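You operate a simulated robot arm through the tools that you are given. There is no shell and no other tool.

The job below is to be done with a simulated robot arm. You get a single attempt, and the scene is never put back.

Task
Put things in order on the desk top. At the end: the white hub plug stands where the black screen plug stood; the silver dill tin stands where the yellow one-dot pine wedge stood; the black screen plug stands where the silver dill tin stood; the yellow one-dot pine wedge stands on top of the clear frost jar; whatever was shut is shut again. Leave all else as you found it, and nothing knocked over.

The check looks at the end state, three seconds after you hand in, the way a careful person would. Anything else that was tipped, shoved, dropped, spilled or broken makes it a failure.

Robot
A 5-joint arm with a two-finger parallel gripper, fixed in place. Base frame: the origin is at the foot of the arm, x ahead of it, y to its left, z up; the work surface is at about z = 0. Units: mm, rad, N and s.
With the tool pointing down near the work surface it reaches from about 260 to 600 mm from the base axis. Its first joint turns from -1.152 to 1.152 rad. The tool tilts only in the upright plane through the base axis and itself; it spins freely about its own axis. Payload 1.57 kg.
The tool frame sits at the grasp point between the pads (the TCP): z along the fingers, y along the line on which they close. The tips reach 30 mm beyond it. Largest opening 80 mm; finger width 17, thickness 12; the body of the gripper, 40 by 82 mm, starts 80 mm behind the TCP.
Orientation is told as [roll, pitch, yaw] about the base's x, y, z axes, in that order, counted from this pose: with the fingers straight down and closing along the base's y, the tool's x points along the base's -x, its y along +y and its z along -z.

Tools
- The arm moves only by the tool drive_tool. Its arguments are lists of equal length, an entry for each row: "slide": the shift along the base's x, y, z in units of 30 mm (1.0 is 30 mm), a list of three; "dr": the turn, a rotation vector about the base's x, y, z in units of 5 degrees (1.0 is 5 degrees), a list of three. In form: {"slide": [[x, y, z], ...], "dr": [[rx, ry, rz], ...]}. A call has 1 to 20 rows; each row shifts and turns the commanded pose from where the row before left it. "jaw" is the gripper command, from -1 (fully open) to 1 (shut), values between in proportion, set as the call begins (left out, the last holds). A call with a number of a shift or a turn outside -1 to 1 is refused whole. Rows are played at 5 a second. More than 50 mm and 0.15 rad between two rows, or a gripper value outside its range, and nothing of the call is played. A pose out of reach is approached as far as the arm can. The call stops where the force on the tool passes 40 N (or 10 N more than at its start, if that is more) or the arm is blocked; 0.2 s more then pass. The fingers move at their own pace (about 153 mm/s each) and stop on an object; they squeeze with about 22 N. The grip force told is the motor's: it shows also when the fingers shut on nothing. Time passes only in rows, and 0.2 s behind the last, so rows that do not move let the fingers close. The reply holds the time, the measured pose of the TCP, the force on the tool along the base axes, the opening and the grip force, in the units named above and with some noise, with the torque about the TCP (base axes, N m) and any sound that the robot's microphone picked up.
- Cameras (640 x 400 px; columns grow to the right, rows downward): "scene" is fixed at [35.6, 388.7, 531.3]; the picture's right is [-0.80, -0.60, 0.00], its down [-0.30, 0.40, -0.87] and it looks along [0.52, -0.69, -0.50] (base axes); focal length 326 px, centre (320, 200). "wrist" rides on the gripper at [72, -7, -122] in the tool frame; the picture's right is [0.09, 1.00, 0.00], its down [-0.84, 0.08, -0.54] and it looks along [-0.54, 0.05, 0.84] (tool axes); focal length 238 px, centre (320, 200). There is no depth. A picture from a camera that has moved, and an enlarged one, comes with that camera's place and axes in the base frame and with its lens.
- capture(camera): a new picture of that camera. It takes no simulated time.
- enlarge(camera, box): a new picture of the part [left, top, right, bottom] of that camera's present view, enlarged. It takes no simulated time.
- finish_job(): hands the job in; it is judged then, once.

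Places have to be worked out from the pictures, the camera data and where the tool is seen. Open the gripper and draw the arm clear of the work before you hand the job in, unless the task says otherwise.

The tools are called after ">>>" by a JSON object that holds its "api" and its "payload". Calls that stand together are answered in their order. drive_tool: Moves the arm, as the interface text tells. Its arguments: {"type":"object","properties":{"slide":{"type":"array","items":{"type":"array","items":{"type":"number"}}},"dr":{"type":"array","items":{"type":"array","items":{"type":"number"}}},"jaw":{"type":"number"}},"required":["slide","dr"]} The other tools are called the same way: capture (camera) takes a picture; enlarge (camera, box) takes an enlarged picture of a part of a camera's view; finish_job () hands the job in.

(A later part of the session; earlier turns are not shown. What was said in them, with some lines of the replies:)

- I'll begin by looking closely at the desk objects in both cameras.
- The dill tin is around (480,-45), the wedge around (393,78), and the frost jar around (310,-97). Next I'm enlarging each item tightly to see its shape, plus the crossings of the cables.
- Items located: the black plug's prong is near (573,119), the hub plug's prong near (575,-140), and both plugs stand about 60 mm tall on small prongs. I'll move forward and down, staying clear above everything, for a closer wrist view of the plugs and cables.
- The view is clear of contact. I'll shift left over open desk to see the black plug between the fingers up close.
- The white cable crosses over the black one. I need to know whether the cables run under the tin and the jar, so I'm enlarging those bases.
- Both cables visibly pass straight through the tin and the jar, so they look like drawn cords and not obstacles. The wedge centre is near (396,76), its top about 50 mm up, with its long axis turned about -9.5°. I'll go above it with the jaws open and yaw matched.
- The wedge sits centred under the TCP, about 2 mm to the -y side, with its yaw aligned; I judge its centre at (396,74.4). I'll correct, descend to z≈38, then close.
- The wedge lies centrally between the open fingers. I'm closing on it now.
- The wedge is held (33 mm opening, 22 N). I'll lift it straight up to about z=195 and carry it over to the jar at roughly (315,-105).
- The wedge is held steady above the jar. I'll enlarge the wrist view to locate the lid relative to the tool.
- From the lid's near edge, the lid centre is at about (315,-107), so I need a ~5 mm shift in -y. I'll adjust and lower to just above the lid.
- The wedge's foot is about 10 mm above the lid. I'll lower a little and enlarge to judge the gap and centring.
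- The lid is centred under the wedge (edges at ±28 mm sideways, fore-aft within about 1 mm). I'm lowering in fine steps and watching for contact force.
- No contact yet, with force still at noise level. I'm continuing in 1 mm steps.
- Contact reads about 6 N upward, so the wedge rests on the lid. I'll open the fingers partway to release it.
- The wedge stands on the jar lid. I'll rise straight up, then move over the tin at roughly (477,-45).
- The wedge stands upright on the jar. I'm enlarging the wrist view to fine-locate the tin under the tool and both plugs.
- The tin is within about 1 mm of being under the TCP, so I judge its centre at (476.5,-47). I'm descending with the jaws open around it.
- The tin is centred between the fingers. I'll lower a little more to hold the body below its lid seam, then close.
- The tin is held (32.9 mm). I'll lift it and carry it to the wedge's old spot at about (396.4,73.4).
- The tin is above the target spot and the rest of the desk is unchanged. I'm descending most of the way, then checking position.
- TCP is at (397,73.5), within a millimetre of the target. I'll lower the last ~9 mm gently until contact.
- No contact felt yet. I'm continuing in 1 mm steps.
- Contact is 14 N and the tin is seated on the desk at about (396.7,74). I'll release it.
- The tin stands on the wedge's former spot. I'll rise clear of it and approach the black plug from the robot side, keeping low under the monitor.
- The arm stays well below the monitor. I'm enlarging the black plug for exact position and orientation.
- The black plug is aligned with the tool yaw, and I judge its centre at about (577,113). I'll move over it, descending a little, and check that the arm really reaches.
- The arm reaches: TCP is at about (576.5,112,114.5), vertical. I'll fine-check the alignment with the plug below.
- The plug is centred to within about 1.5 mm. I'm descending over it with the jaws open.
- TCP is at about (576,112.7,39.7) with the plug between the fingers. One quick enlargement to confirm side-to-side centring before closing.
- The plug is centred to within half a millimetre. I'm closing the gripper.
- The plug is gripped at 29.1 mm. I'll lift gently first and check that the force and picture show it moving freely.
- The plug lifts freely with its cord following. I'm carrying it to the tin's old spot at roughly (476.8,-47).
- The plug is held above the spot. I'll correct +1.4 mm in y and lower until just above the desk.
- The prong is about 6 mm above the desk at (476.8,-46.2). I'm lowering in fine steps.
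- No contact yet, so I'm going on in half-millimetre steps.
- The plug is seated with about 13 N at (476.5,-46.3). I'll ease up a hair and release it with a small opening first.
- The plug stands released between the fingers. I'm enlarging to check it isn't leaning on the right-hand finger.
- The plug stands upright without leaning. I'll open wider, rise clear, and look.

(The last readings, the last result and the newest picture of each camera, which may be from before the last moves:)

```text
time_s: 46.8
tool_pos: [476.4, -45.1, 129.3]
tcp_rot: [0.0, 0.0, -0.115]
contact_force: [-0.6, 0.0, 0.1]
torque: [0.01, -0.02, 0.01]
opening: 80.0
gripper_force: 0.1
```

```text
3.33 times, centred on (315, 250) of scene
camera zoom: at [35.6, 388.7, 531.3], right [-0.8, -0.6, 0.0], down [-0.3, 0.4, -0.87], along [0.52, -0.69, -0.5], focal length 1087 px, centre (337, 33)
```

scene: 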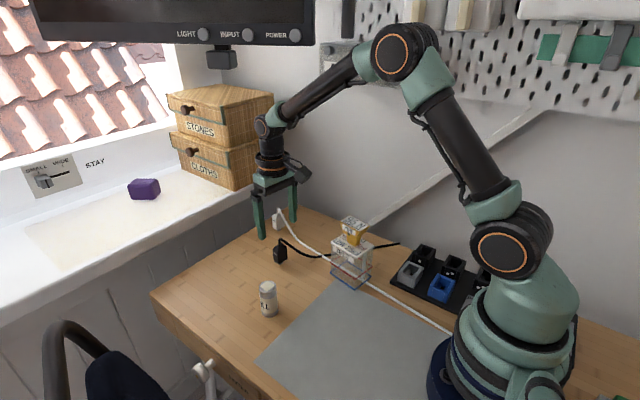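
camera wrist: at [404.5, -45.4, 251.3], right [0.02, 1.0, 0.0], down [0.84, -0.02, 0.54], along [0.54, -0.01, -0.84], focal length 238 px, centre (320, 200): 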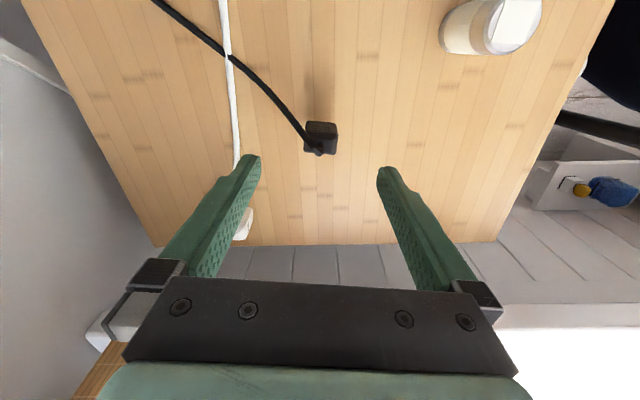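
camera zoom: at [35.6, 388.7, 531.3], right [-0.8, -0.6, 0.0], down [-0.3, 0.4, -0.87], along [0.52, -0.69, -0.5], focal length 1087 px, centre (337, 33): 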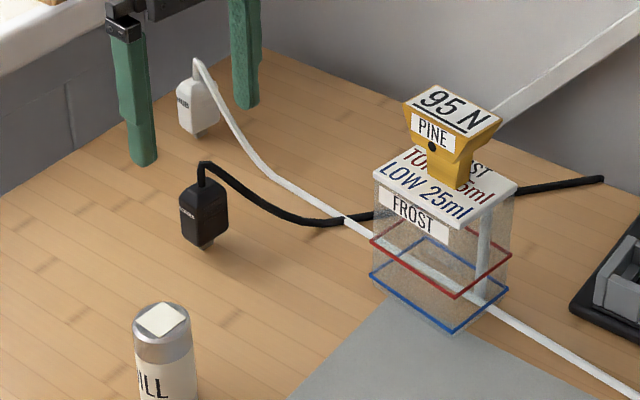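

The black plug stands in the tin's former place. Now I'll move towards the hub plug, staying above everything.

>>> {"api": "drive_tool", "payload": {"slide": [[0.32, -0.63, 0], [0.32, -0.63, 0], [0.32, -0.63, 0], [0.32, -0.63, 0], [0.32, -0.63, 0], [0, 0, 0]], "dr": [[0, 0, 0], [0, 0, 0], [0, 0, 0], [0, 0, 0], [0, 0, 0], [0, 0, 0]]}}

>>> {"api": "capture", "payload": {"camera": "wrist"}}

>>> {"api": "enlarge", "payload": {"camera": "wrist", "box": [270, 140, 370, 220]}}

>>> {"api": "capture", "payload": {"camera": "scene"}}

```text
time_s: 48.2
tool_pos: [525.0, -139.9, 130.0]
tcp_rot: [0.001, -0.002, -0.115]
contact_force: [-0.9, -0.5, -0.9]
torque: [0.02, -0.01, 0.02]
opening: 80.1
gripper_force: 0.0
```

```text
taken
camera wrist: at [451.9, -139.8, 251.3], right [0.02, 1.0, 0.0], down [0.84, -0.02, 0.54], along [0.54, -0.01, -0.84], focal length 238 px, centre (320, 200)
```

wrist: 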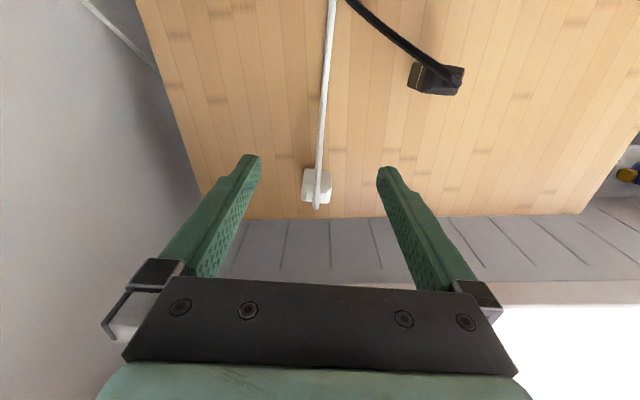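

```text
5.00 times, centred on (320, 180) of wrist
camera zoom: at [451.9, -139.8, 251.3], right [0.02, 1.0, 0.0], down [0.84, -0.02, 0.54], along [0.54, -0.01, -0.84], focal length 1192 px, centre (320, 300)
```

zoom: 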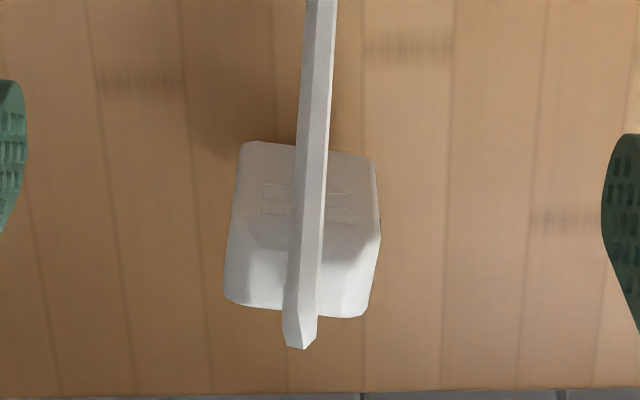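

```text
taken
```

scene: 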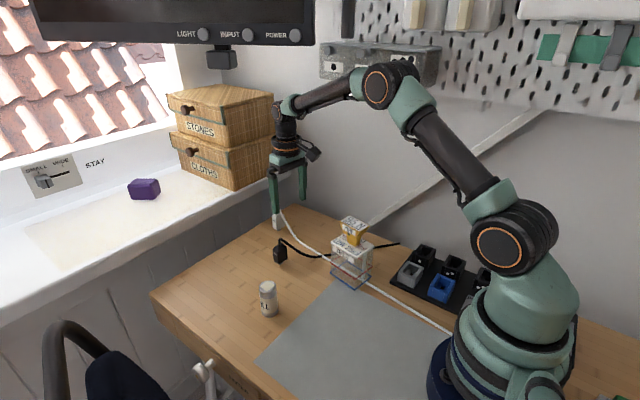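

The hub plug's centre is near (577,-147), turned about 4° more than the tool. I'll move over it and match the yaw.

>>> {"api": "drive_tool", "payload": {"slide": [[0.586, -0.064, -0.17], [0.586, -0.064, -0.17], [0.586, -0.064, -0.17], [0, 0, 0]], "dr": [[0, 0, -0.25], [0, 0, -0.25], [0, 0, -0.25], [0, 0, 0]], "jaw": -1}}

>>> {"api": "capture", "payload": {"camera": "wrist"}}

>>> {"api": "enlarge", "payload": {"camera": "wrist", "box": [270, 95, 370, 175]}}

>>> {"api": "capture", "payload": {"camera": "scene"}}

```text
time_s: 49.2
tool_pos: [575.2, -146.8, 114.8]
tcp_rot: [-0.001, 0.0, -0.179]
contact_force: [0.3, 0.2, -0.3]
torque: [-0.04, 0.0, 0.0]
opening: 79.9
gripper_force: 0.1
```

```text
taken
camera wrist: at [503.9, -141.0, 236.5], right [0.09, 1.0, 0.0], down [0.84, -0.07, 0.54], along [0.54, -0.05, -0.84], focal length 238 px, centre (320, 200)
```

wrist: 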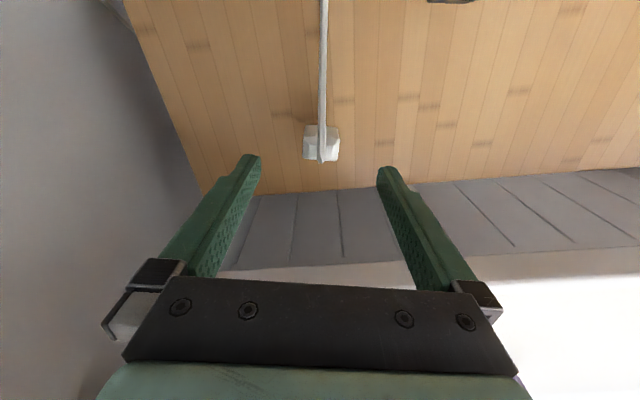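

```text
5.00 times, centred on (320, 135) of wrist
camera zoom: at [503.9, -141.0, 236.5], right [0.09, 1.0, 0.0], down [0.84, -0.07, 0.54], along [0.54, -0.05, -0.84], focal length 1192 px, centre (320, 525)
```

zoom: 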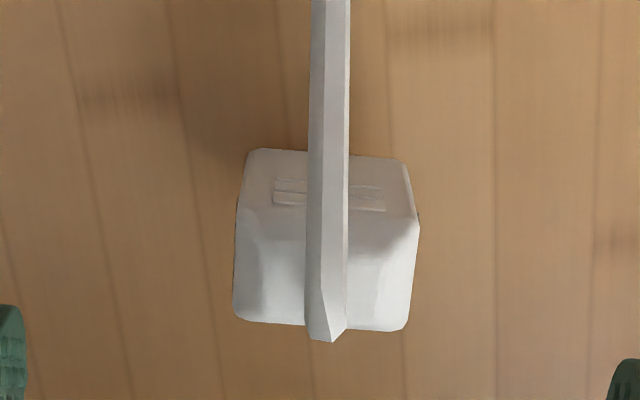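

```text
taken
```

scene: 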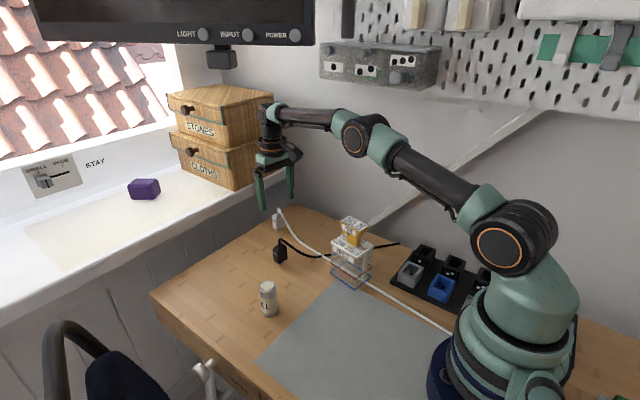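

Yaw matches and the hub plug is centred within half a millimetre. I'm descending as I did for the black plug.

>>> {"api": "drive_tool", "payload": {"slide": [[0, 0, -0.4], [0, 0, -0.5], [0, 0, -0.5], [0, 0, -0.5], [0, 0, -0.4], [0, 0, -0.2], [0, 0, 0]], "dr": [[0, 0, 0], [0, 0, 0], [0, 0, 0], [0, 0, 0], [0, 0, 0], [0, 0, 0], [0, 0, 0]], "jaw": -1}}

>>> {"api": "capture", "payload": {"camera": "wrist"}}

>>> {"api": "enlarge", "payload": {"camera": "wrist", "box": [270, 130, 380, 240]}}

>>> {"api": "enlarge", "payload": {"camera": "scene", "box": [230, 150, 330, 240]}}

```text
time_s: 50.8
tool_pos: [577.5, -145.4, 39.5]
tcp_rot: [-0.001, 0.0, -0.181]
contact_force: [-0.3, 0.6, 0.1]
torque: [0.02, -0.01, -0.01]
opening: 79.9
gripper_force: 0.2
```

```text
taken
camera wrist: at [505.7, -140.4, 160.5], right [0.09, 1.0, 0.0], down [0.84, -0.07, 0.54], along [0.54, -0.05, -0.84], focal length 238 px, centre (320, 200)
```

wrist: 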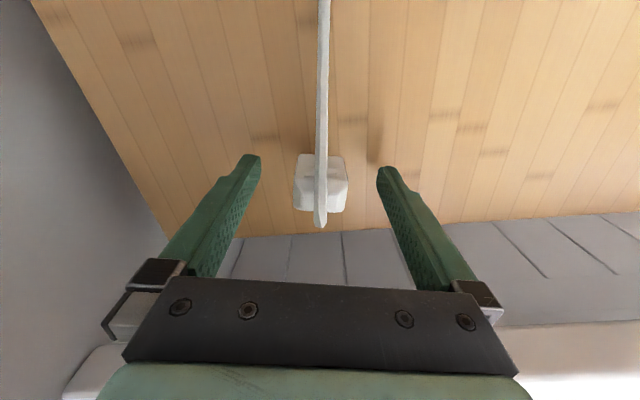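

```text
3.64 times, centred on (325, 185) of wrist
camera zoom: at [505.7, -140.4, 160.5], right [0.09, 1.0, 0.0], down [0.84, -0.07, 0.54], along [0.54, -0.05, -0.84], focal length 867 px, centre (302, 254)
```

zoom: 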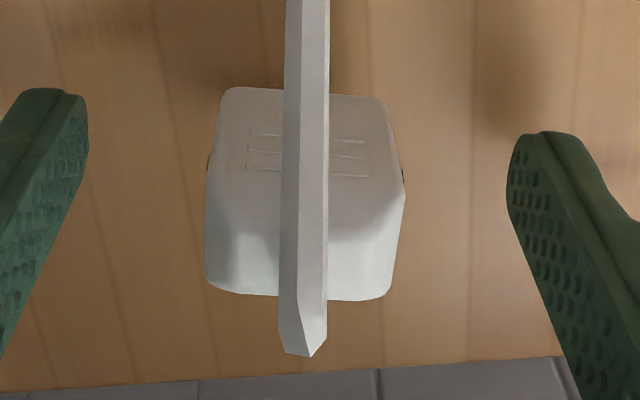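

```text
4.44 times, centred on (280, 195) of scene
camera zoom: at [35.6, 388.7, 531.3], right [-0.8, -0.6, 0.0], down [-0.3, 0.4, -0.87], along [0.52, -0.69, -0.5], focal length 1450 px, centre (498, 222)
```

zoom: 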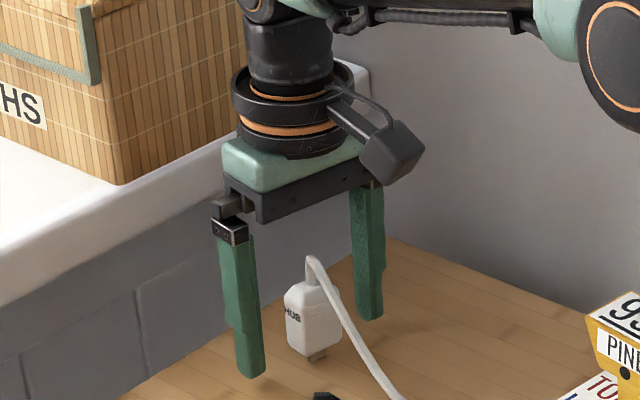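

The plug is 0.9 mm off to -y and the tool drifted about 1.8 mm outward. I'll correct this and then close.

>>> {"api": "drive_tool", "payload": {"slide": [[-0.06, -0.03, 0.03], [0, 0, 0]], "dr": [[0, 0, 0], [0, 0, 0]]}}

>>> {"api": "drive_tool", "payload": {"slide": [[0, 0, 0], [0, 0, 0], [0, 0, 0]], "dr": [[0, 0, 0], [0, 0, 0], [0, 0, 0]], "jaw": 1}}

>>> {"api": "enlarge", "payload": {"camera": "wrist", "box": [270, 130, 380, 240]}}

>>> {"api": "enlarge", "payload": {"camera": "scene", "box": [255, 190, 315, 240]}}

```text
time_s: 51.4
tool_pos: [576.7, -146.4, 41.1]
tcp_rot: [0.0, 0.001, -0.18]
contact_force: [-0.6, -0.2, -0.6]
torque: [-0.01, 0.01, -0.01]
opening: 79.8
gripper_force: 0.0
```

```text
time_s: 52.2
tool_pos: [576.3, -146.6, 40.0]
tcp_rot: [0.0, 0.001, -0.18]
contact_force: [0.6, 1.1, 0.8]
torque: [-0.01, -0.03, -0.02]
opening: 29.3
gripper_force: 21.7
```

```text
3.64 times, centred on (325, 185) of wrist
camera zoom: at [504.2, -141.2, 161.6], right [0.09, 1.0, 0.0], down [0.84, -0.07, 0.54], along [0.54, -0.05, -0.84], focal length 867 px, centre (302, 254)
```

zoom: 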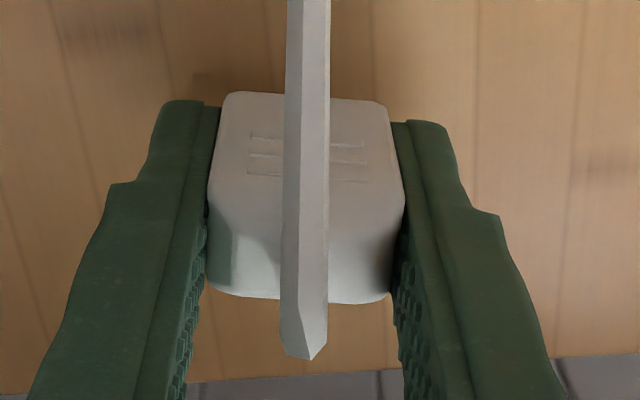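

```text
8.00 times, centred on (285, 215) of scene
camera zoom: at [35.6, 388.7, 531.3], right [-0.8, -0.6, 0.0], down [-0.3, 0.4, -0.87], along [0.52, -0.69, -0.5], focal length 2610 px, centre (600, 80)
```

zoom: 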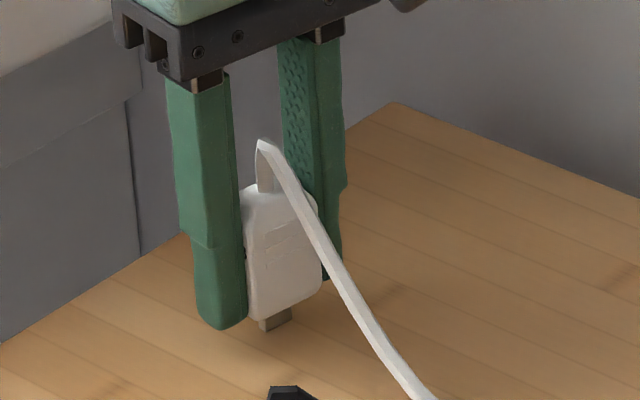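

The hub plug is held (29.3 mm). I'll lift it, then route it on the robot's side of the black plug so that its cord never sweeps across that plug: first back toward (440,-125) while rising.

>>> {"api": "drive_tool", "payload": {"slide": [[0, 0, 0.2], [0, 0, 0.4], [0, 0, 0.5], [0, 0, 0.5], [0, 0, 0]], "dr": [[0, 0, 0], [0, 0, 0], [0, 0, 0], [0, 0, 0], [0, 0, 0]]}}

>>> {"api": "drive_tool", "payload": {"slide": [[-0.647, 0.105, 0.3], [-0.647, 0.105, 0.3], [-0.647, 0.105, 0.3], [-0.647, 0.105, 0.3], [-0.647, 0.105, 0.3], [-0.647, 0.105, 0.3], [-0.647, 0.105, 0.3], [0, 0, 0]], "dr": [[0, 0, 0], [0, 0, 0], [0, 0, 0], [0, 0, 0], [0, 0, 0], [0, 0, 0], [0, 0, 0], [0, 0, 0]]}}

>>> {"api": "capture", "payload": {"camera": "scene"}}

>>> {"api": "capture", "payload": {"camera": "wrist"}}

```text
time_s: 53.4
tool_pos: [574.1, -145.8, 87.8]
tcp_rot: [0.0, 0.0, -0.181]
contact_force: [0.0, -0.6, -0.2]
torque: [-0.02, 0.0, 0.03]
opening: 28.9
gripper_force: 21.8
```

```text
time_s: 55.2
tool_pos: [438.9, -125.0, 152.8]
tcp_rot: [0.0, 0.002, -0.18]
contact_force: [0.1, 0.2, -0.5]
torque: [-0.01, -0.01, 0.01]
opening: 29.0
gripper_force: 22.4
```

```text
taken
```

scene: 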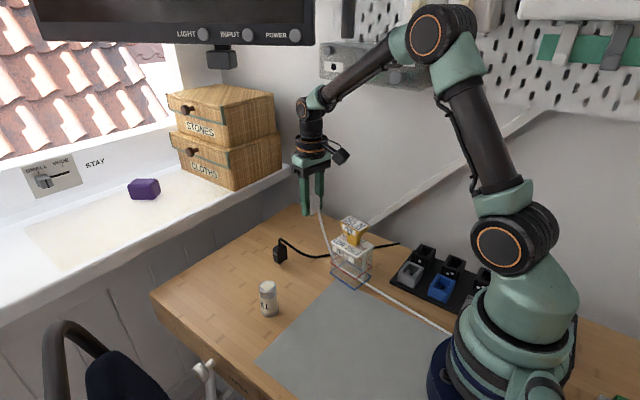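

```text
taken
camera wrist: at [367.6, -119.9, 273.1], right [0.09, 1.0, 0.0], down [0.84, -0.07, 0.54], along [0.54, -0.05, -0.84], focal length 238 px, centre (320, 200)
```

wrist: 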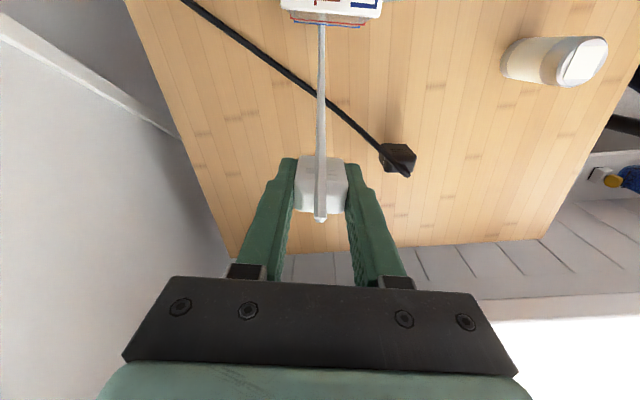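

The hub plug is held well and nothing is disturbed. I'm continuing between the jar and the black plug to (395,-20), then on toward (470,110).

>>> {"api": "drive_tool", "payload": {"slide": [[-0.25, 0.583, 0], [-0.25, 0.583, 0], [-0.25, 0.583, 0], [-0.25, 0.583, 0], [-0.25, 0.583, 0], [-0.25, 0.583, 0], [0, 0, 0]], "dr": [[0, 0, 0], [0, 0, 0], [0, 0, 0], [0, 0, 0], [0, 0, 0], [0, 0, 0], [0, 0, 0]]}}

>>> {"api": "capture", "payload": {"camera": "scene"}}

>>> {"api": "drive_tool", "payload": {"slide": [[0.417, 0.722, 0], [0.417, 0.722, 0], [0.417, 0.722, 0], [0.417, 0.722, 0], [0.417, 0.722, 0], [0.417, 0.722, 0], [0, 0, 0]], "dr": [[0, 0, 0.11], [0, 0, 0.11], [0, 0, 0.11], [0, 0, 0.11], [0, 0, 0.11], [0, 0, 0.11], [0, 0, 0]]}}

>>> {"api": "capture", "payload": {"camera": "scene"}}

>>> {"api": "capture", "payload": {"camera": "wrist"}}

```text
time_s: 56.8
tool_pos: [395.6, -20.1, 151.7]
tcp_rot: [0.0, -0.001, -0.179]
contact_force: [0.1, 0.5, -0.8]
torque: [0.01, 0.0, 0.0]
opening: 29.4
gripper_force: 22.7
```

```text
taken
```

scene: 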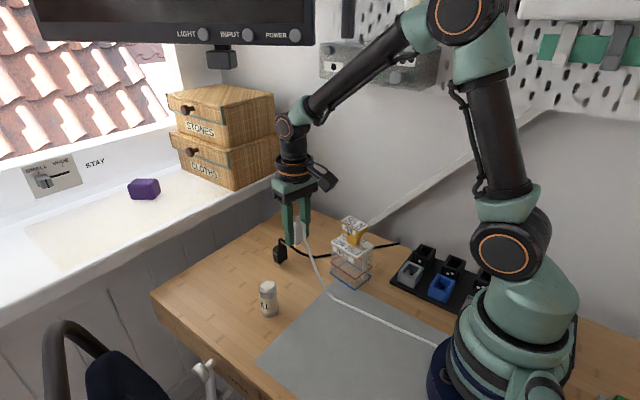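

```text
time_s: 58.4
tool_pos: [471.2, 110.6, 150.8]
tcp_rot: [0.0, 0.0, -0.121]
contact_force: [-0.5, 0.2, 0.0]
torque: [-0.01, -0.01, 0.02]
opening: 29.4
gripper_force: 22.2
```

```text
taken
```

scene: 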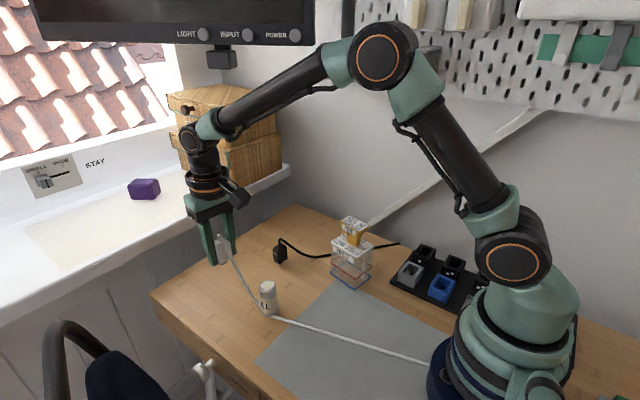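

```text
taken
camera wrist: at [400.1, 111.0, 272.5], right [0.03, 1.0, 0.0], down [0.84, -0.03, 0.54], along [0.54, -0.02, -0.84], focal length 238 px, centre (320, 200)
```

wrist: 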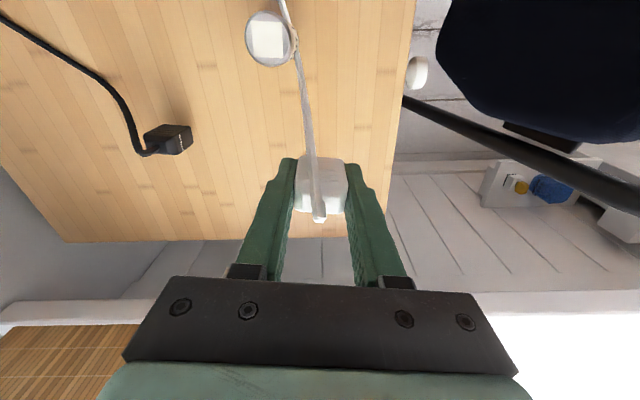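

The hub plug is held steady; the cord drapes over beside the tin, which stands undisturbed. I'm moving out to the black plug's former spot at (576,113), descending to z≈92.

>>> {"api": "drive_tool", "payload": {"slide": [[0.693, 0.026, -0.39], [0.693, 0.026, -0.39], [0.693, 0.026, -0.39], [0.693, 0.026, -0.39], [0.693, 0.026, -0.39], [0, 0, 0]], "dr": [[0, 0, 0], [0, 0, 0], [0, 0, 0], [0, 0, 0], [0, 0, 0], [0, 0, 0]]}}

>>> {"api": "capture", "payload": {"camera": "scene"}}

>>> {"api": "capture", "payload": {"camera": "wrist"}}

```text
time_s: 59.8
tool_pos: [573.6, 114.7, 92.1]
tcp_rot: [-0.001, 0.001, -0.123]
contact_force: [0.0, -0.9, -0.5]
torque: [-0.01, 0.01, 0.02]
opening: 28.9
gripper_force: 21.5
```

```text
taken
```

scene: 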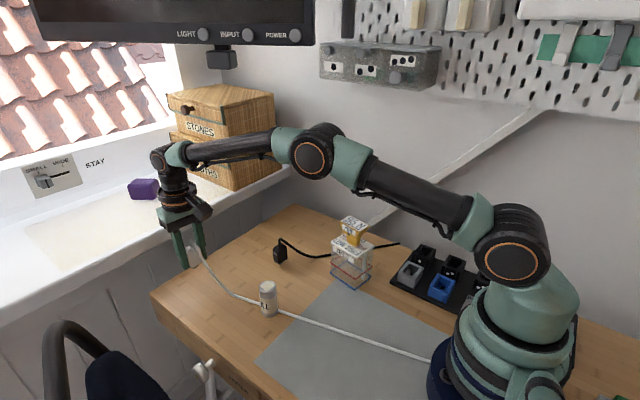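

```text
taken
camera wrist: at [501.0, 116.4, 213.4], right [0.03, 1.0, 0.0], down [0.84, -0.03, 0.54], along [0.54, -0.02, -0.84], focal length 238 px, centre (320, 200)
```

wrist: 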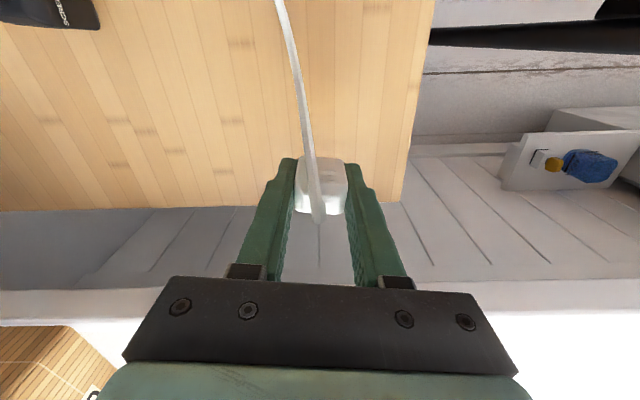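

TCP is at (573.3,114.7). I'll correct by +3.1/-1.5 mm and lower to just above the desk.

>>> {"api": "drive_tool", "payload": {"slide": [[0.1, -0.05, -0.3], [0, 0, -0.4], [0, 0, -0.4], [0, 0, -0.35], [0, 0, 0]], "dr": [[0, 0, 0], [0, 0, 0], [0, 0, 0], [0, 0, 0], [0, 0, 0]]}}

>>> {"api": "capture", "payload": {"camera": "wrist"}}

>>> {"api": "enlarge", "payload": {"camera": "scene", "box": [160, 220, 300, 325]}}

```text
time_s: 61.0
tool_pos: [577.0, 113.8, 47.7]
tcp_rot: [0.0, 0.001, -0.123]
contact_force: [-0.7, 0.1, -0.7]
torque: [0.02, -0.04, 0.01]
opening: 29.5
gripper_force: 22.0
```

```text
taken
camera wrist: at [504.5, 114.0, 170.1], right [0.03, 1.0, 0.0], down [0.84, -0.03, 0.54], along [0.54, -0.02, -0.84], focal length 238 px, centre (320, 200)
```

wrist: 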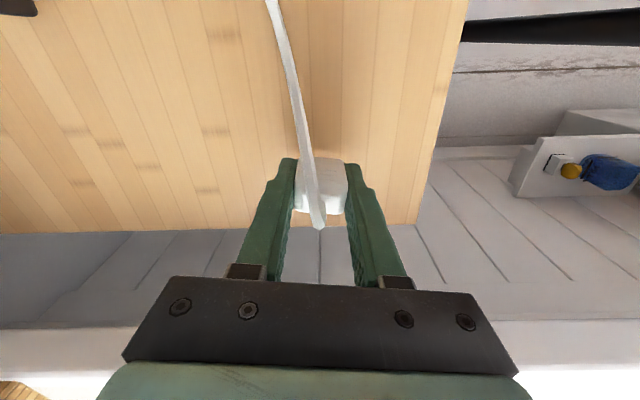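

```text
3.81 times, centred on (230, 272) of scene
camera zoom: at [35.6, 388.7, 531.3], right [-0.8, -0.6, 0.0], down [-0.3, 0.4, -0.87], along [0.52, -0.69, -0.5], focal length 1243 px, centre (663, -76)
```

zoom: 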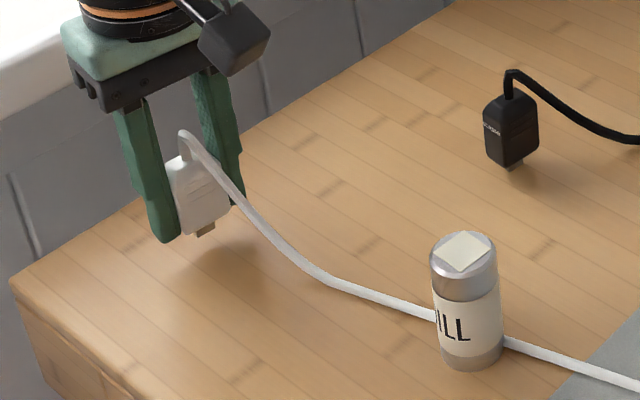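

TCP is at (576.8,112.3), with the prong about 8 mm above the desk. I'm lowering in fine steps with a small y fix.

>>> {"api": "drive_tool", "payload": {"slide": [[-0.01, 0.03, -0.1], [0, 0, -0.1], [0, 0, 0]], "dr": [[0, 0, 0], [0, 0, 0], [0, 0, 0]]}}

>>> {"api": "drive_tool", "payload": {"slide": [[0, 0, -0.03], [0, 0, 0]], "dr": [[0, 0, 0], [0, 0, 0]]}}

>>> {"api": "enlarge", "payload": {"camera": "wrist", "box": [260, 130, 380, 240]}}

```text
time_s: 61.8
tool_pos: [576.1, 113.5, 42.4]
tcp_rot: [0.0, 0.002, -0.122]
contact_force: [-0.4, -0.6, -0.6]
torque: [0.0, 0.02, -0.02]
opening: 29.2
gripper_force: 21.6
```

```text
time_s: 62.4
tool_pos: [575.6, 113.4, 41.9]
tcp_rot: [0.0, 0.001, -0.123]
contact_force: [0.1, -0.1, -0.2]
torque: [-0.01, 0.03, 0.01]
opening: 29.3
gripper_force: 21.9
```

```text
3.64 times, centred on (320, 185) of wrist
camera zoom: at [504.1, 114.6, 163.5], right [0.03, 1.0, 0.0], down [0.84, -0.03, 0.54], along [0.54, -0.02, -0.84], focal length 867 px, centre (320, 254)
```

zoom: 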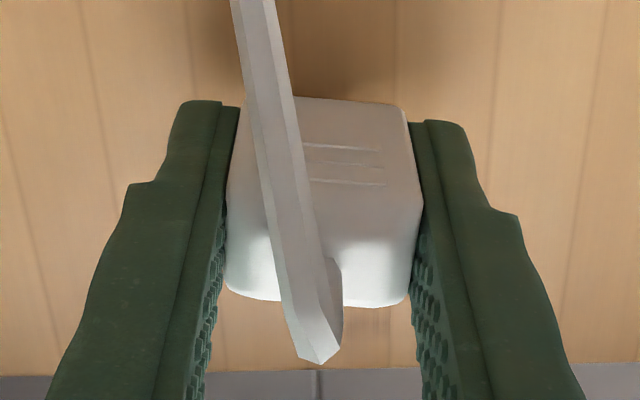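

TCP is at z≈41.5 with no contact yet. I'm taking the last steps down.

>>> {"api": "drive_tool", "payload": {"slide": [[0, 0, -0.03], [0, 0, 0]], "dr": [[0, 0, 0], [0, 0, 0]]}}

>>> {"api": "drive_tool", "payload": {"slide": [[0, 0, -0.02], [0, 0, 0]], "dr": [[0, 0, 0], [0, 0, 0]]}}

```text
time_s: 63.0
tool_pos: [576.7, 114.9, 40.6]
tcp_rot: [0.0, 0.0, -0.122]
contact_force: [-0.4, 1.2, -0.9]
torque: [0.01, 0.01, 0.0]
opening: 29.3
gripper_force: 22.2
```

```text
time_s: 63.6
tool_pos: [576.4, 114.0, 40.9]
tcp_rot: [-0.001, 0.0, -0.123]
contact_force: [0.0, -0.5, -0.5]
torque: [0.02, 0.0, 0.01]
opening: 29.4
gripper_force: 22.5
```

Still no contact, so I'm continuing in half-millimetre steps.

>>> {"api": "drive_tool", "payload": {"slide": [[0, 0, -0.02], [0, 0, 0]], "dr": [[0, 0, 0], [0, 0, 0]]}}

>>> {"api": "drive_tool", "payload": {"slide": [[0, 0, -0.015], [0, 0, 0]], "dr": [[0, 0, 0], [0, 0, 0]]}}

>>> {"api": "enlarge", "payload": {"camera": "scene", "box": [180, 245, 230, 290]}}

>>> {"api": "enlarge", "payload": {"camera": "wrist", "box": [260, 130, 380, 240]}}

```text
time_s: 64.2
tool_pos: [576.5, 114.1, 39.8]
tcp_rot: [-0.001, -0.001, -0.122]
contact_force: [-0.5, -0.3, 0.9]
torque: [-0.02, 0.02, -0.01]
opening: 29.0
gripper_force: 22.0
```

```text
time_s: 64.8
tool_pos: [576.0, 114.5, 40.5]
tcp_rot: [0.0, 0.0, -0.121]
contact_force: [-0.6, -1.1, 1.7]
torque: [0.0, 0.03, 0.01]
opening: 29.2
gripper_force: 21.6
```

```text
8.89 times, centred on (205, 268) of scene
camera zoom: at [35.6, 388.7, 531.3], right [-0.8, -0.6, 0.0], down [-0.3, 0.4, -0.87], along [0.52, -0.69, -0.5], focal length 2900 px, centre (1342, -400)
```

zoom: 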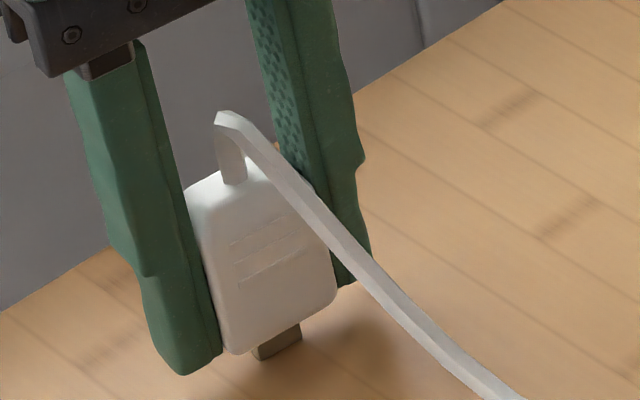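

```text
3.64 times, centred on (320, 185) of wrist
camera zoom: at [504.3, 114.9, 161.3], right [0.03, 1.0, 0.0], down [0.84, -0.03, 0.54], along [0.54, -0.02, -0.84], focal length 867 px, centre (320, 254)
```

zoom: 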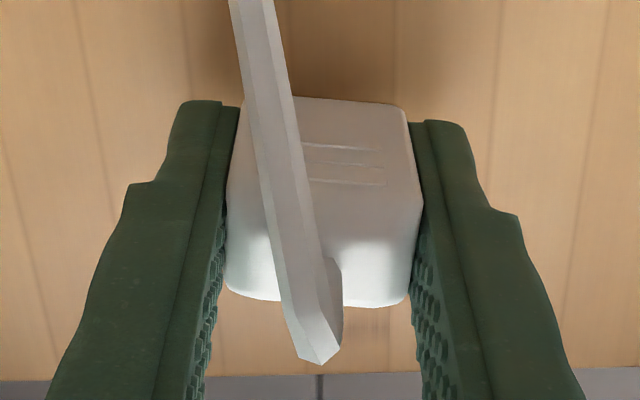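

Contact is just starting (1–2 N). One more tiny step to confirm it.

>>> {"api": "drive_tool", "payload": {"slide": [[0, 0, -0.015], [0, 0, 0]], "dr": [[0, 0, 0], [0, 0, 0]]}}

```text
time_s: 65.4
tool_pos: [576.5, 114.0, 39.8]
tcp_rot: [-0.001, -0.001, -0.122]
contact_force: [0.7, -0.9, 3.7]
torque: [-0.01, 0.0, 0.02]
opening: 29.2
gripper_force: 22.6
```

The reading is 3.7 N upward, so the prong rests on the desk at about (576.6,113). I'm releasing with a small opening first.

>>> {"api": "drive_tool", "payload": {"slide": [[0, 0, 0], [0, 0, 0], [0, 0, 0]], "dr": [[0, 0, 0], [0, 0, 0], [0, 0, 0]], "jaw": 0.1}}

>>> {"api": "enlarge", "payload": {"camera": "wrist", "box": [260, 130, 380, 240]}}

>>> {"api": "enlarge", "payload": {"camera": "scene", "box": [180, 245, 230, 290]}}

```text
time_s: 66.2
tool_pos: [575.7, 113.4, 39.1]
tcp_rot: [-0.001, -0.001, -0.122]
contact_force: [0.0, -0.2, -0.4]
torque: [-0.01, -0.02, 0.0]
opening: 35.9
gripper_force: 0.1
```

```text
3.64 times, centred on (320, 185) of wrist
camera zoom: at [504.0, 114.9, 160.9], right [0.03, 1.0, 0.0], down [0.84, -0.03, 0.54], along [0.54, -0.02, -0.84], focal length 867 px, centre (320, 254)
```

zoom: 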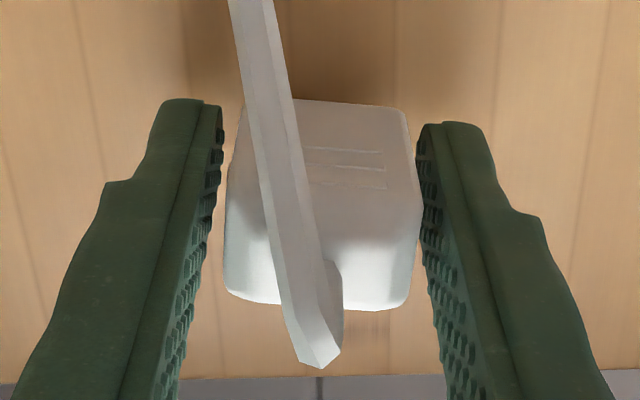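

```text
8.89 times, centred on (205, 268) of scene
camera zoom: at [35.6, 388.7, 531.3], right [-0.8, -0.6, 0.0], down [-0.3, 0.4, -0.87], along [0.52, -0.69, -0.5], focal length 2900 px, centre (1342, -400)
```

zoom: 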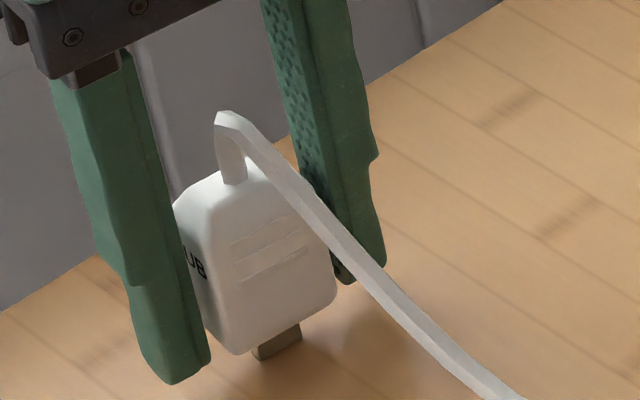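

The hub plug stands upright and free. I'll open fully, rise clear and take a look.

>>> {"api": "drive_tool", "payload": {"slide": [[0, 0, 0], [0, 0, 0], [0, 0, 0.2], [0, 0, 0.5], [0, 0, 0.7], [0, 0, 0.7], [0, 0, 0.5], [0, 0, 0]], "dr": [[0, 0, 0], [0, 0, 0], [0, 0, 0], [0, 0, 0], [0, 0, 0], [0, 0, 0], [0, 0, 0], [0, 0, 0]], "jaw": -1}}

>>> {"api": "capture", "payload": {"camera": "wrist"}}

>>> {"api": "capture", "payload": {"camera": "scene"}}

>>> {"api": "enlarge", "payload": {"camera": "scene", "box": [160, 200, 400, 340]}}

```text
time_s: 68.0
tool_pos: [577.2, 114.4, 117.1]
tcp_rot: [-0.001, 0.0, -0.122]
contact_force: [-0.1, 0.5, -0.2]
torque: [-0.01, 0.0, 0.0]
opening: 79.9
gripper_force: 0.0
```

```text
taken
camera wrist: at [503.9, 115.1, 238.2], right [0.03, 1.0, 0.0], down [0.84, -0.03, 0.54], along [0.54, -0.02, -0.84], focal length 238 px, centre (320, 200)
```

wrist: 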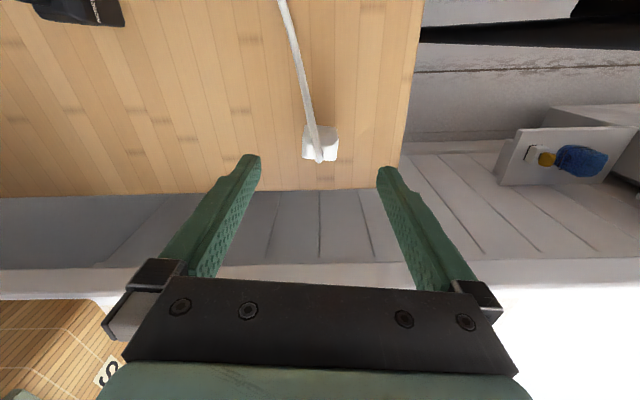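

```text
taken
```

scene: 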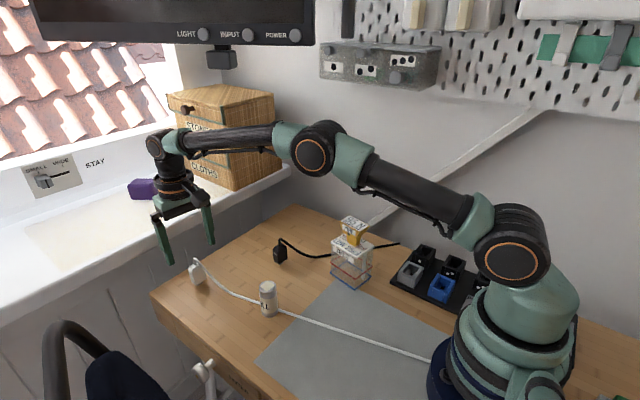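

```text
2.67 times, centred on (280, 270) of scene
camera zoom: at [35.6, 388.7, 531.3], right [-0.8, -0.6, 0.0], down [-0.3, 0.4, -0.87], along [0.52, -0.69, -0.5], focal length 870 px, centre (427, 13)
```

zoom: 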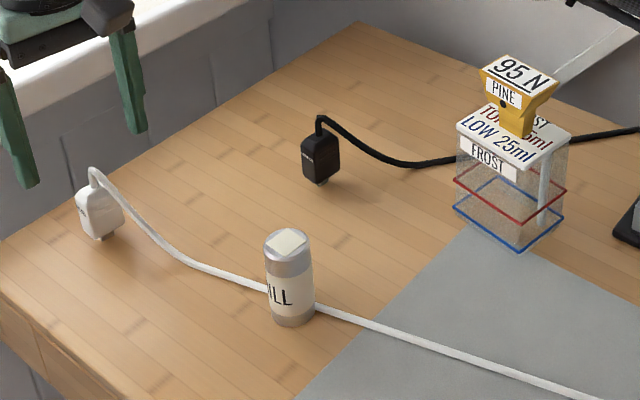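

All four items stand in place and the cords lie freely. I'm withdrawing the arm back toward its starting pose, rising as it retracts.

>>> {"api": "drive_tool", "payload": {"slide": [[-0.7, -0.295, 0.3], [-0.7, -0.295, 0.46], [-0.7, -0.295, 0.46], [-0.7, -0.295, 0.5], [-0.7, -0.295, 0.5], [-0.7, -0.295, 0.55], [-0.6, -0.68, 0.7], [-0.6, -0.68, 0.7], [-0.6, -0.68, 0.7], [-0.6, -0.68, 0.7], [-0.6, -0.68, 0.7], [0, 0, 0]], "dr": [[0, 0, 0], [0, 0, 0], [0, 0, 0], [0, 0, 0], [0, 0, 0], [0, 0, 0], [0, 0, 0.28], [0, 0, 0.28], [0, 0, 0.28], [0, 0, 0.28], [0, 0, 0.28], [0, 0, 0]], "jaw": -1}}

>>> {"api": "capture", "payload": {"camera": "scene"}}

>>> {"api": "capture", "payload": {"camera": "wrist"}}

>>> {"api": "enlarge", "payload": {"camera": "scene", "box": [180, 250, 220, 290]}}

>>> {"api": "enlarge", "payload": {"camera": "scene", "box": [260, 200, 310, 275]}}

>>> {"api": "enlarge", "payload": {"camera": "scene", "box": [320, 210, 380, 300]}}

>>> {"api": "enlarge", "payload": {"camera": "scene", "box": [245, 275, 293, 320]}}

>>> {"api": "enlarge", "payload": {"camera": "scene", "box": [0, 80, 300, 280]}}

```text
time_s: 70.6
tool_pos: [360.0, -39.5, 305.5]
tcp_rot: [0.001, 0.0, 0.001]
contact_force: [-0.4, -0.4, -0.2]
torque: [-0.01, -0.01, 0.0]
opening: 79.8
gripper_force: 0.1
```

```text
taken
```

scene: 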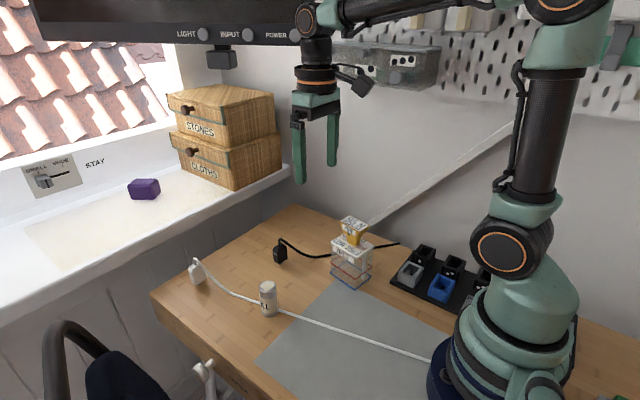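

```text
taken
camera wrist: at [287.9, -47.8, 427.0], right [-0.09, 1.0, 0.0], down [0.84, 0.08, 0.54], along [0.54, 0.05, -0.84], focal length 238 px, centre (320, 200)
```

wrist: 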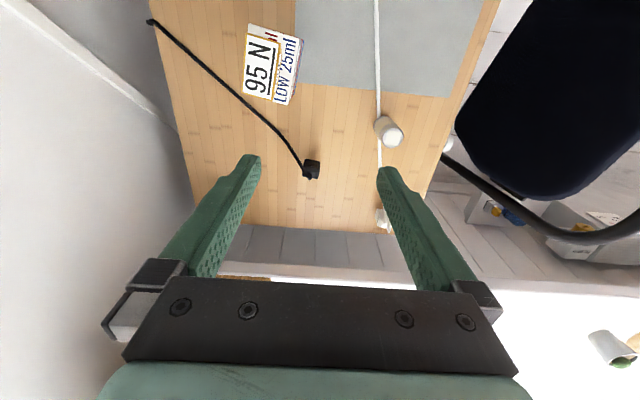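

```text
10.00 times, centred on (200, 270) of scene
camera zoom: at [35.6, 388.7, 531.3], right [-0.8, -0.6, 0.0], down [-0.3, 0.4, -0.87], along [0.52, -0.69, -0.5], focal length 3262 px, centre (1520, -500)
```

zoom: 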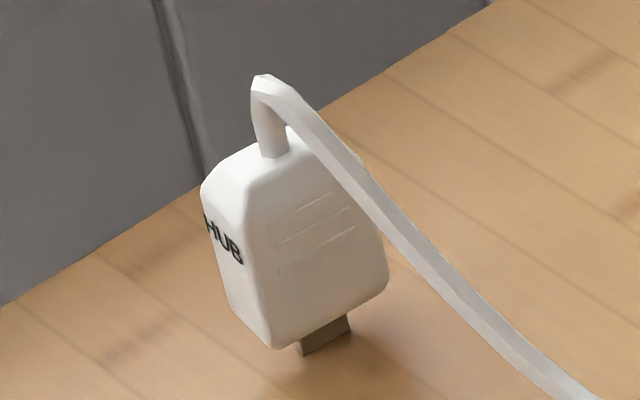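

```text
5.33 times, centred on (285, 238) of scene
camera zoom: at [35.6, 388.7, 531.3], right [-0.8, -0.6, 0.0], down [-0.3, 0.4, -0.87], along [0.52, -0.69, -0.5], focal length 1740 px, centre (507, 0)
```

zoom: 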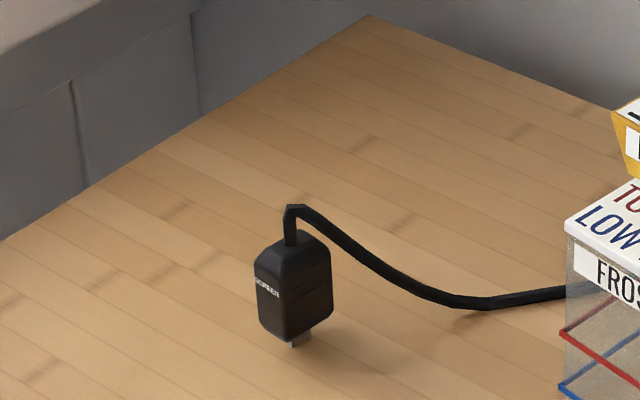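

```text
4.44 times, centred on (350, 255) of scene
camera zoom: at [35.6, 388.7, 531.3], right [-0.8, -0.6, 0.0], down [-0.3, 0.4, -0.87], along [0.52, -0.69, -0.5], focal length 1450 px, centre (187, -44)
```

zoom: 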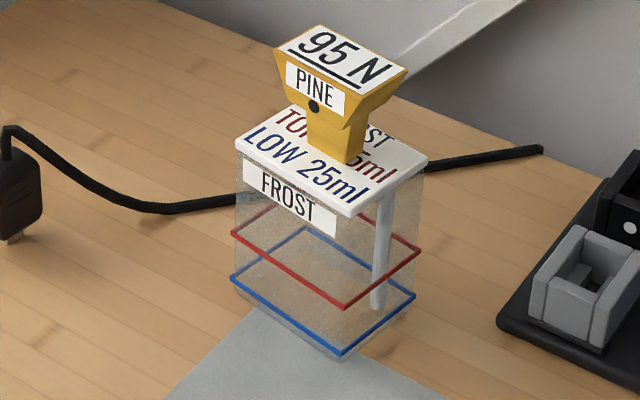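

```text
8.89 times, centred on (269, 298) of scene
camera zoom: at [35.6, 388.7, 531.3], right [-0.8, -0.6, 0.0], down [-0.3, 0.4, -0.87], along [0.52, -0.69, -0.5], focal length 2900 px, centre (773, -667)
```

zoom: 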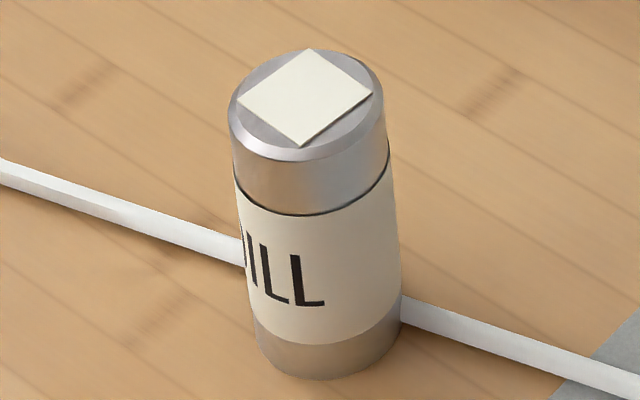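

```text
2.00 times, centred on (150, 180) of scene
camera zoom: at [35.6, 388.7, 531.3], right [-0.8, -0.6, 0.0], down [-0.3, 0.4, -0.87], along [0.52, -0.69, -0.5], focal length 652 px, centre (660, 240)
```

zoom: 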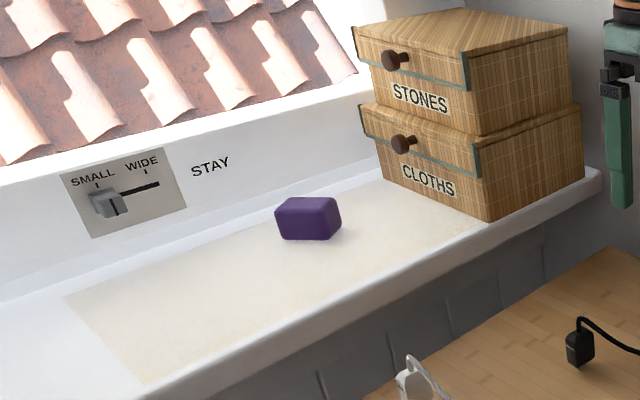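

The hub plug matches the black plug's original outline almost to the pixel, and everything stands. One last comparison of the jar using the same crop as at the start.

>>> {"api": "enlarge", "payload": {"camera": "scene", "box": [320, 225, 380, 300]}}

>>> {"api": "enlarge", "payload": {"camera": "scene", "box": [370, 220, 500, 320]}}

```text
5.33 times, centred on (350, 262) of scene
camera zoom: at [35.6, 388.7, 531.3], right [-0.8, -0.6, 0.0], down [-0.3, 0.4, -0.87], along [0.52, -0.69, -0.5], focal length 1740 px, centre (160, -133)
```

zoom: 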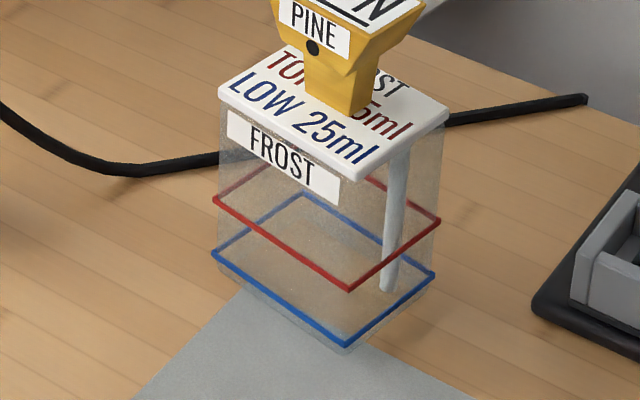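

```text
4.00 times, centred on (435, 270) of scene
camera zoom: at [35.6, 388.7, 531.3], right [-0.8, -0.6, 0.0], down [-0.3, 0.4, -0.87], along [0.52, -0.69, -0.5], focal length 1305 px, centre (-140, -80)
```

zoom: 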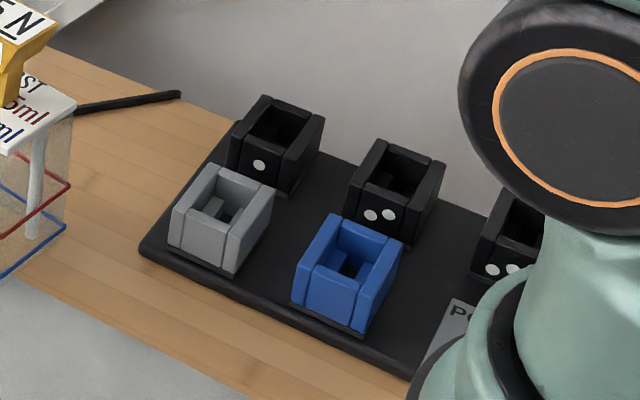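

The jar and the socket rack sit exactly where they were, all four items stand at their targets, and nothing was opened. The gripper is open and the arm is clear, so I'm handing in.

>>> {"api": "finish_job", "payload": {}}

```text
The job is handed in.
```

The job is handed in, and all four items ended up where you asked:

- **White hub plug:** stands where the black screen plug stood. Its outline in the scene camera matches the black plug's original view almost exactly.
- **Silver dill tin:** stands where the yellow one-dot pine wedge stood, within about 1 mm by my measurements.
- **Black screen plug:** stands where the dill tin stood, also within about 1 mm.
- **Yellow one-dot pine wedge:** stands upright, centred on the lid of the clear frost jar.

Nothing was opened, so nothing needed shutting. The jar, socket rack, drawers and purple block look the same as in the first pictures, and nothing was knocked over.

The white cord now runs past the tin and appears to pass through its lower side in the picture. The cords looked the same way through the jar and tin at the start, and the tin did not move.

The gripper is open and the arm is back near its starting pose, clear of the desk.
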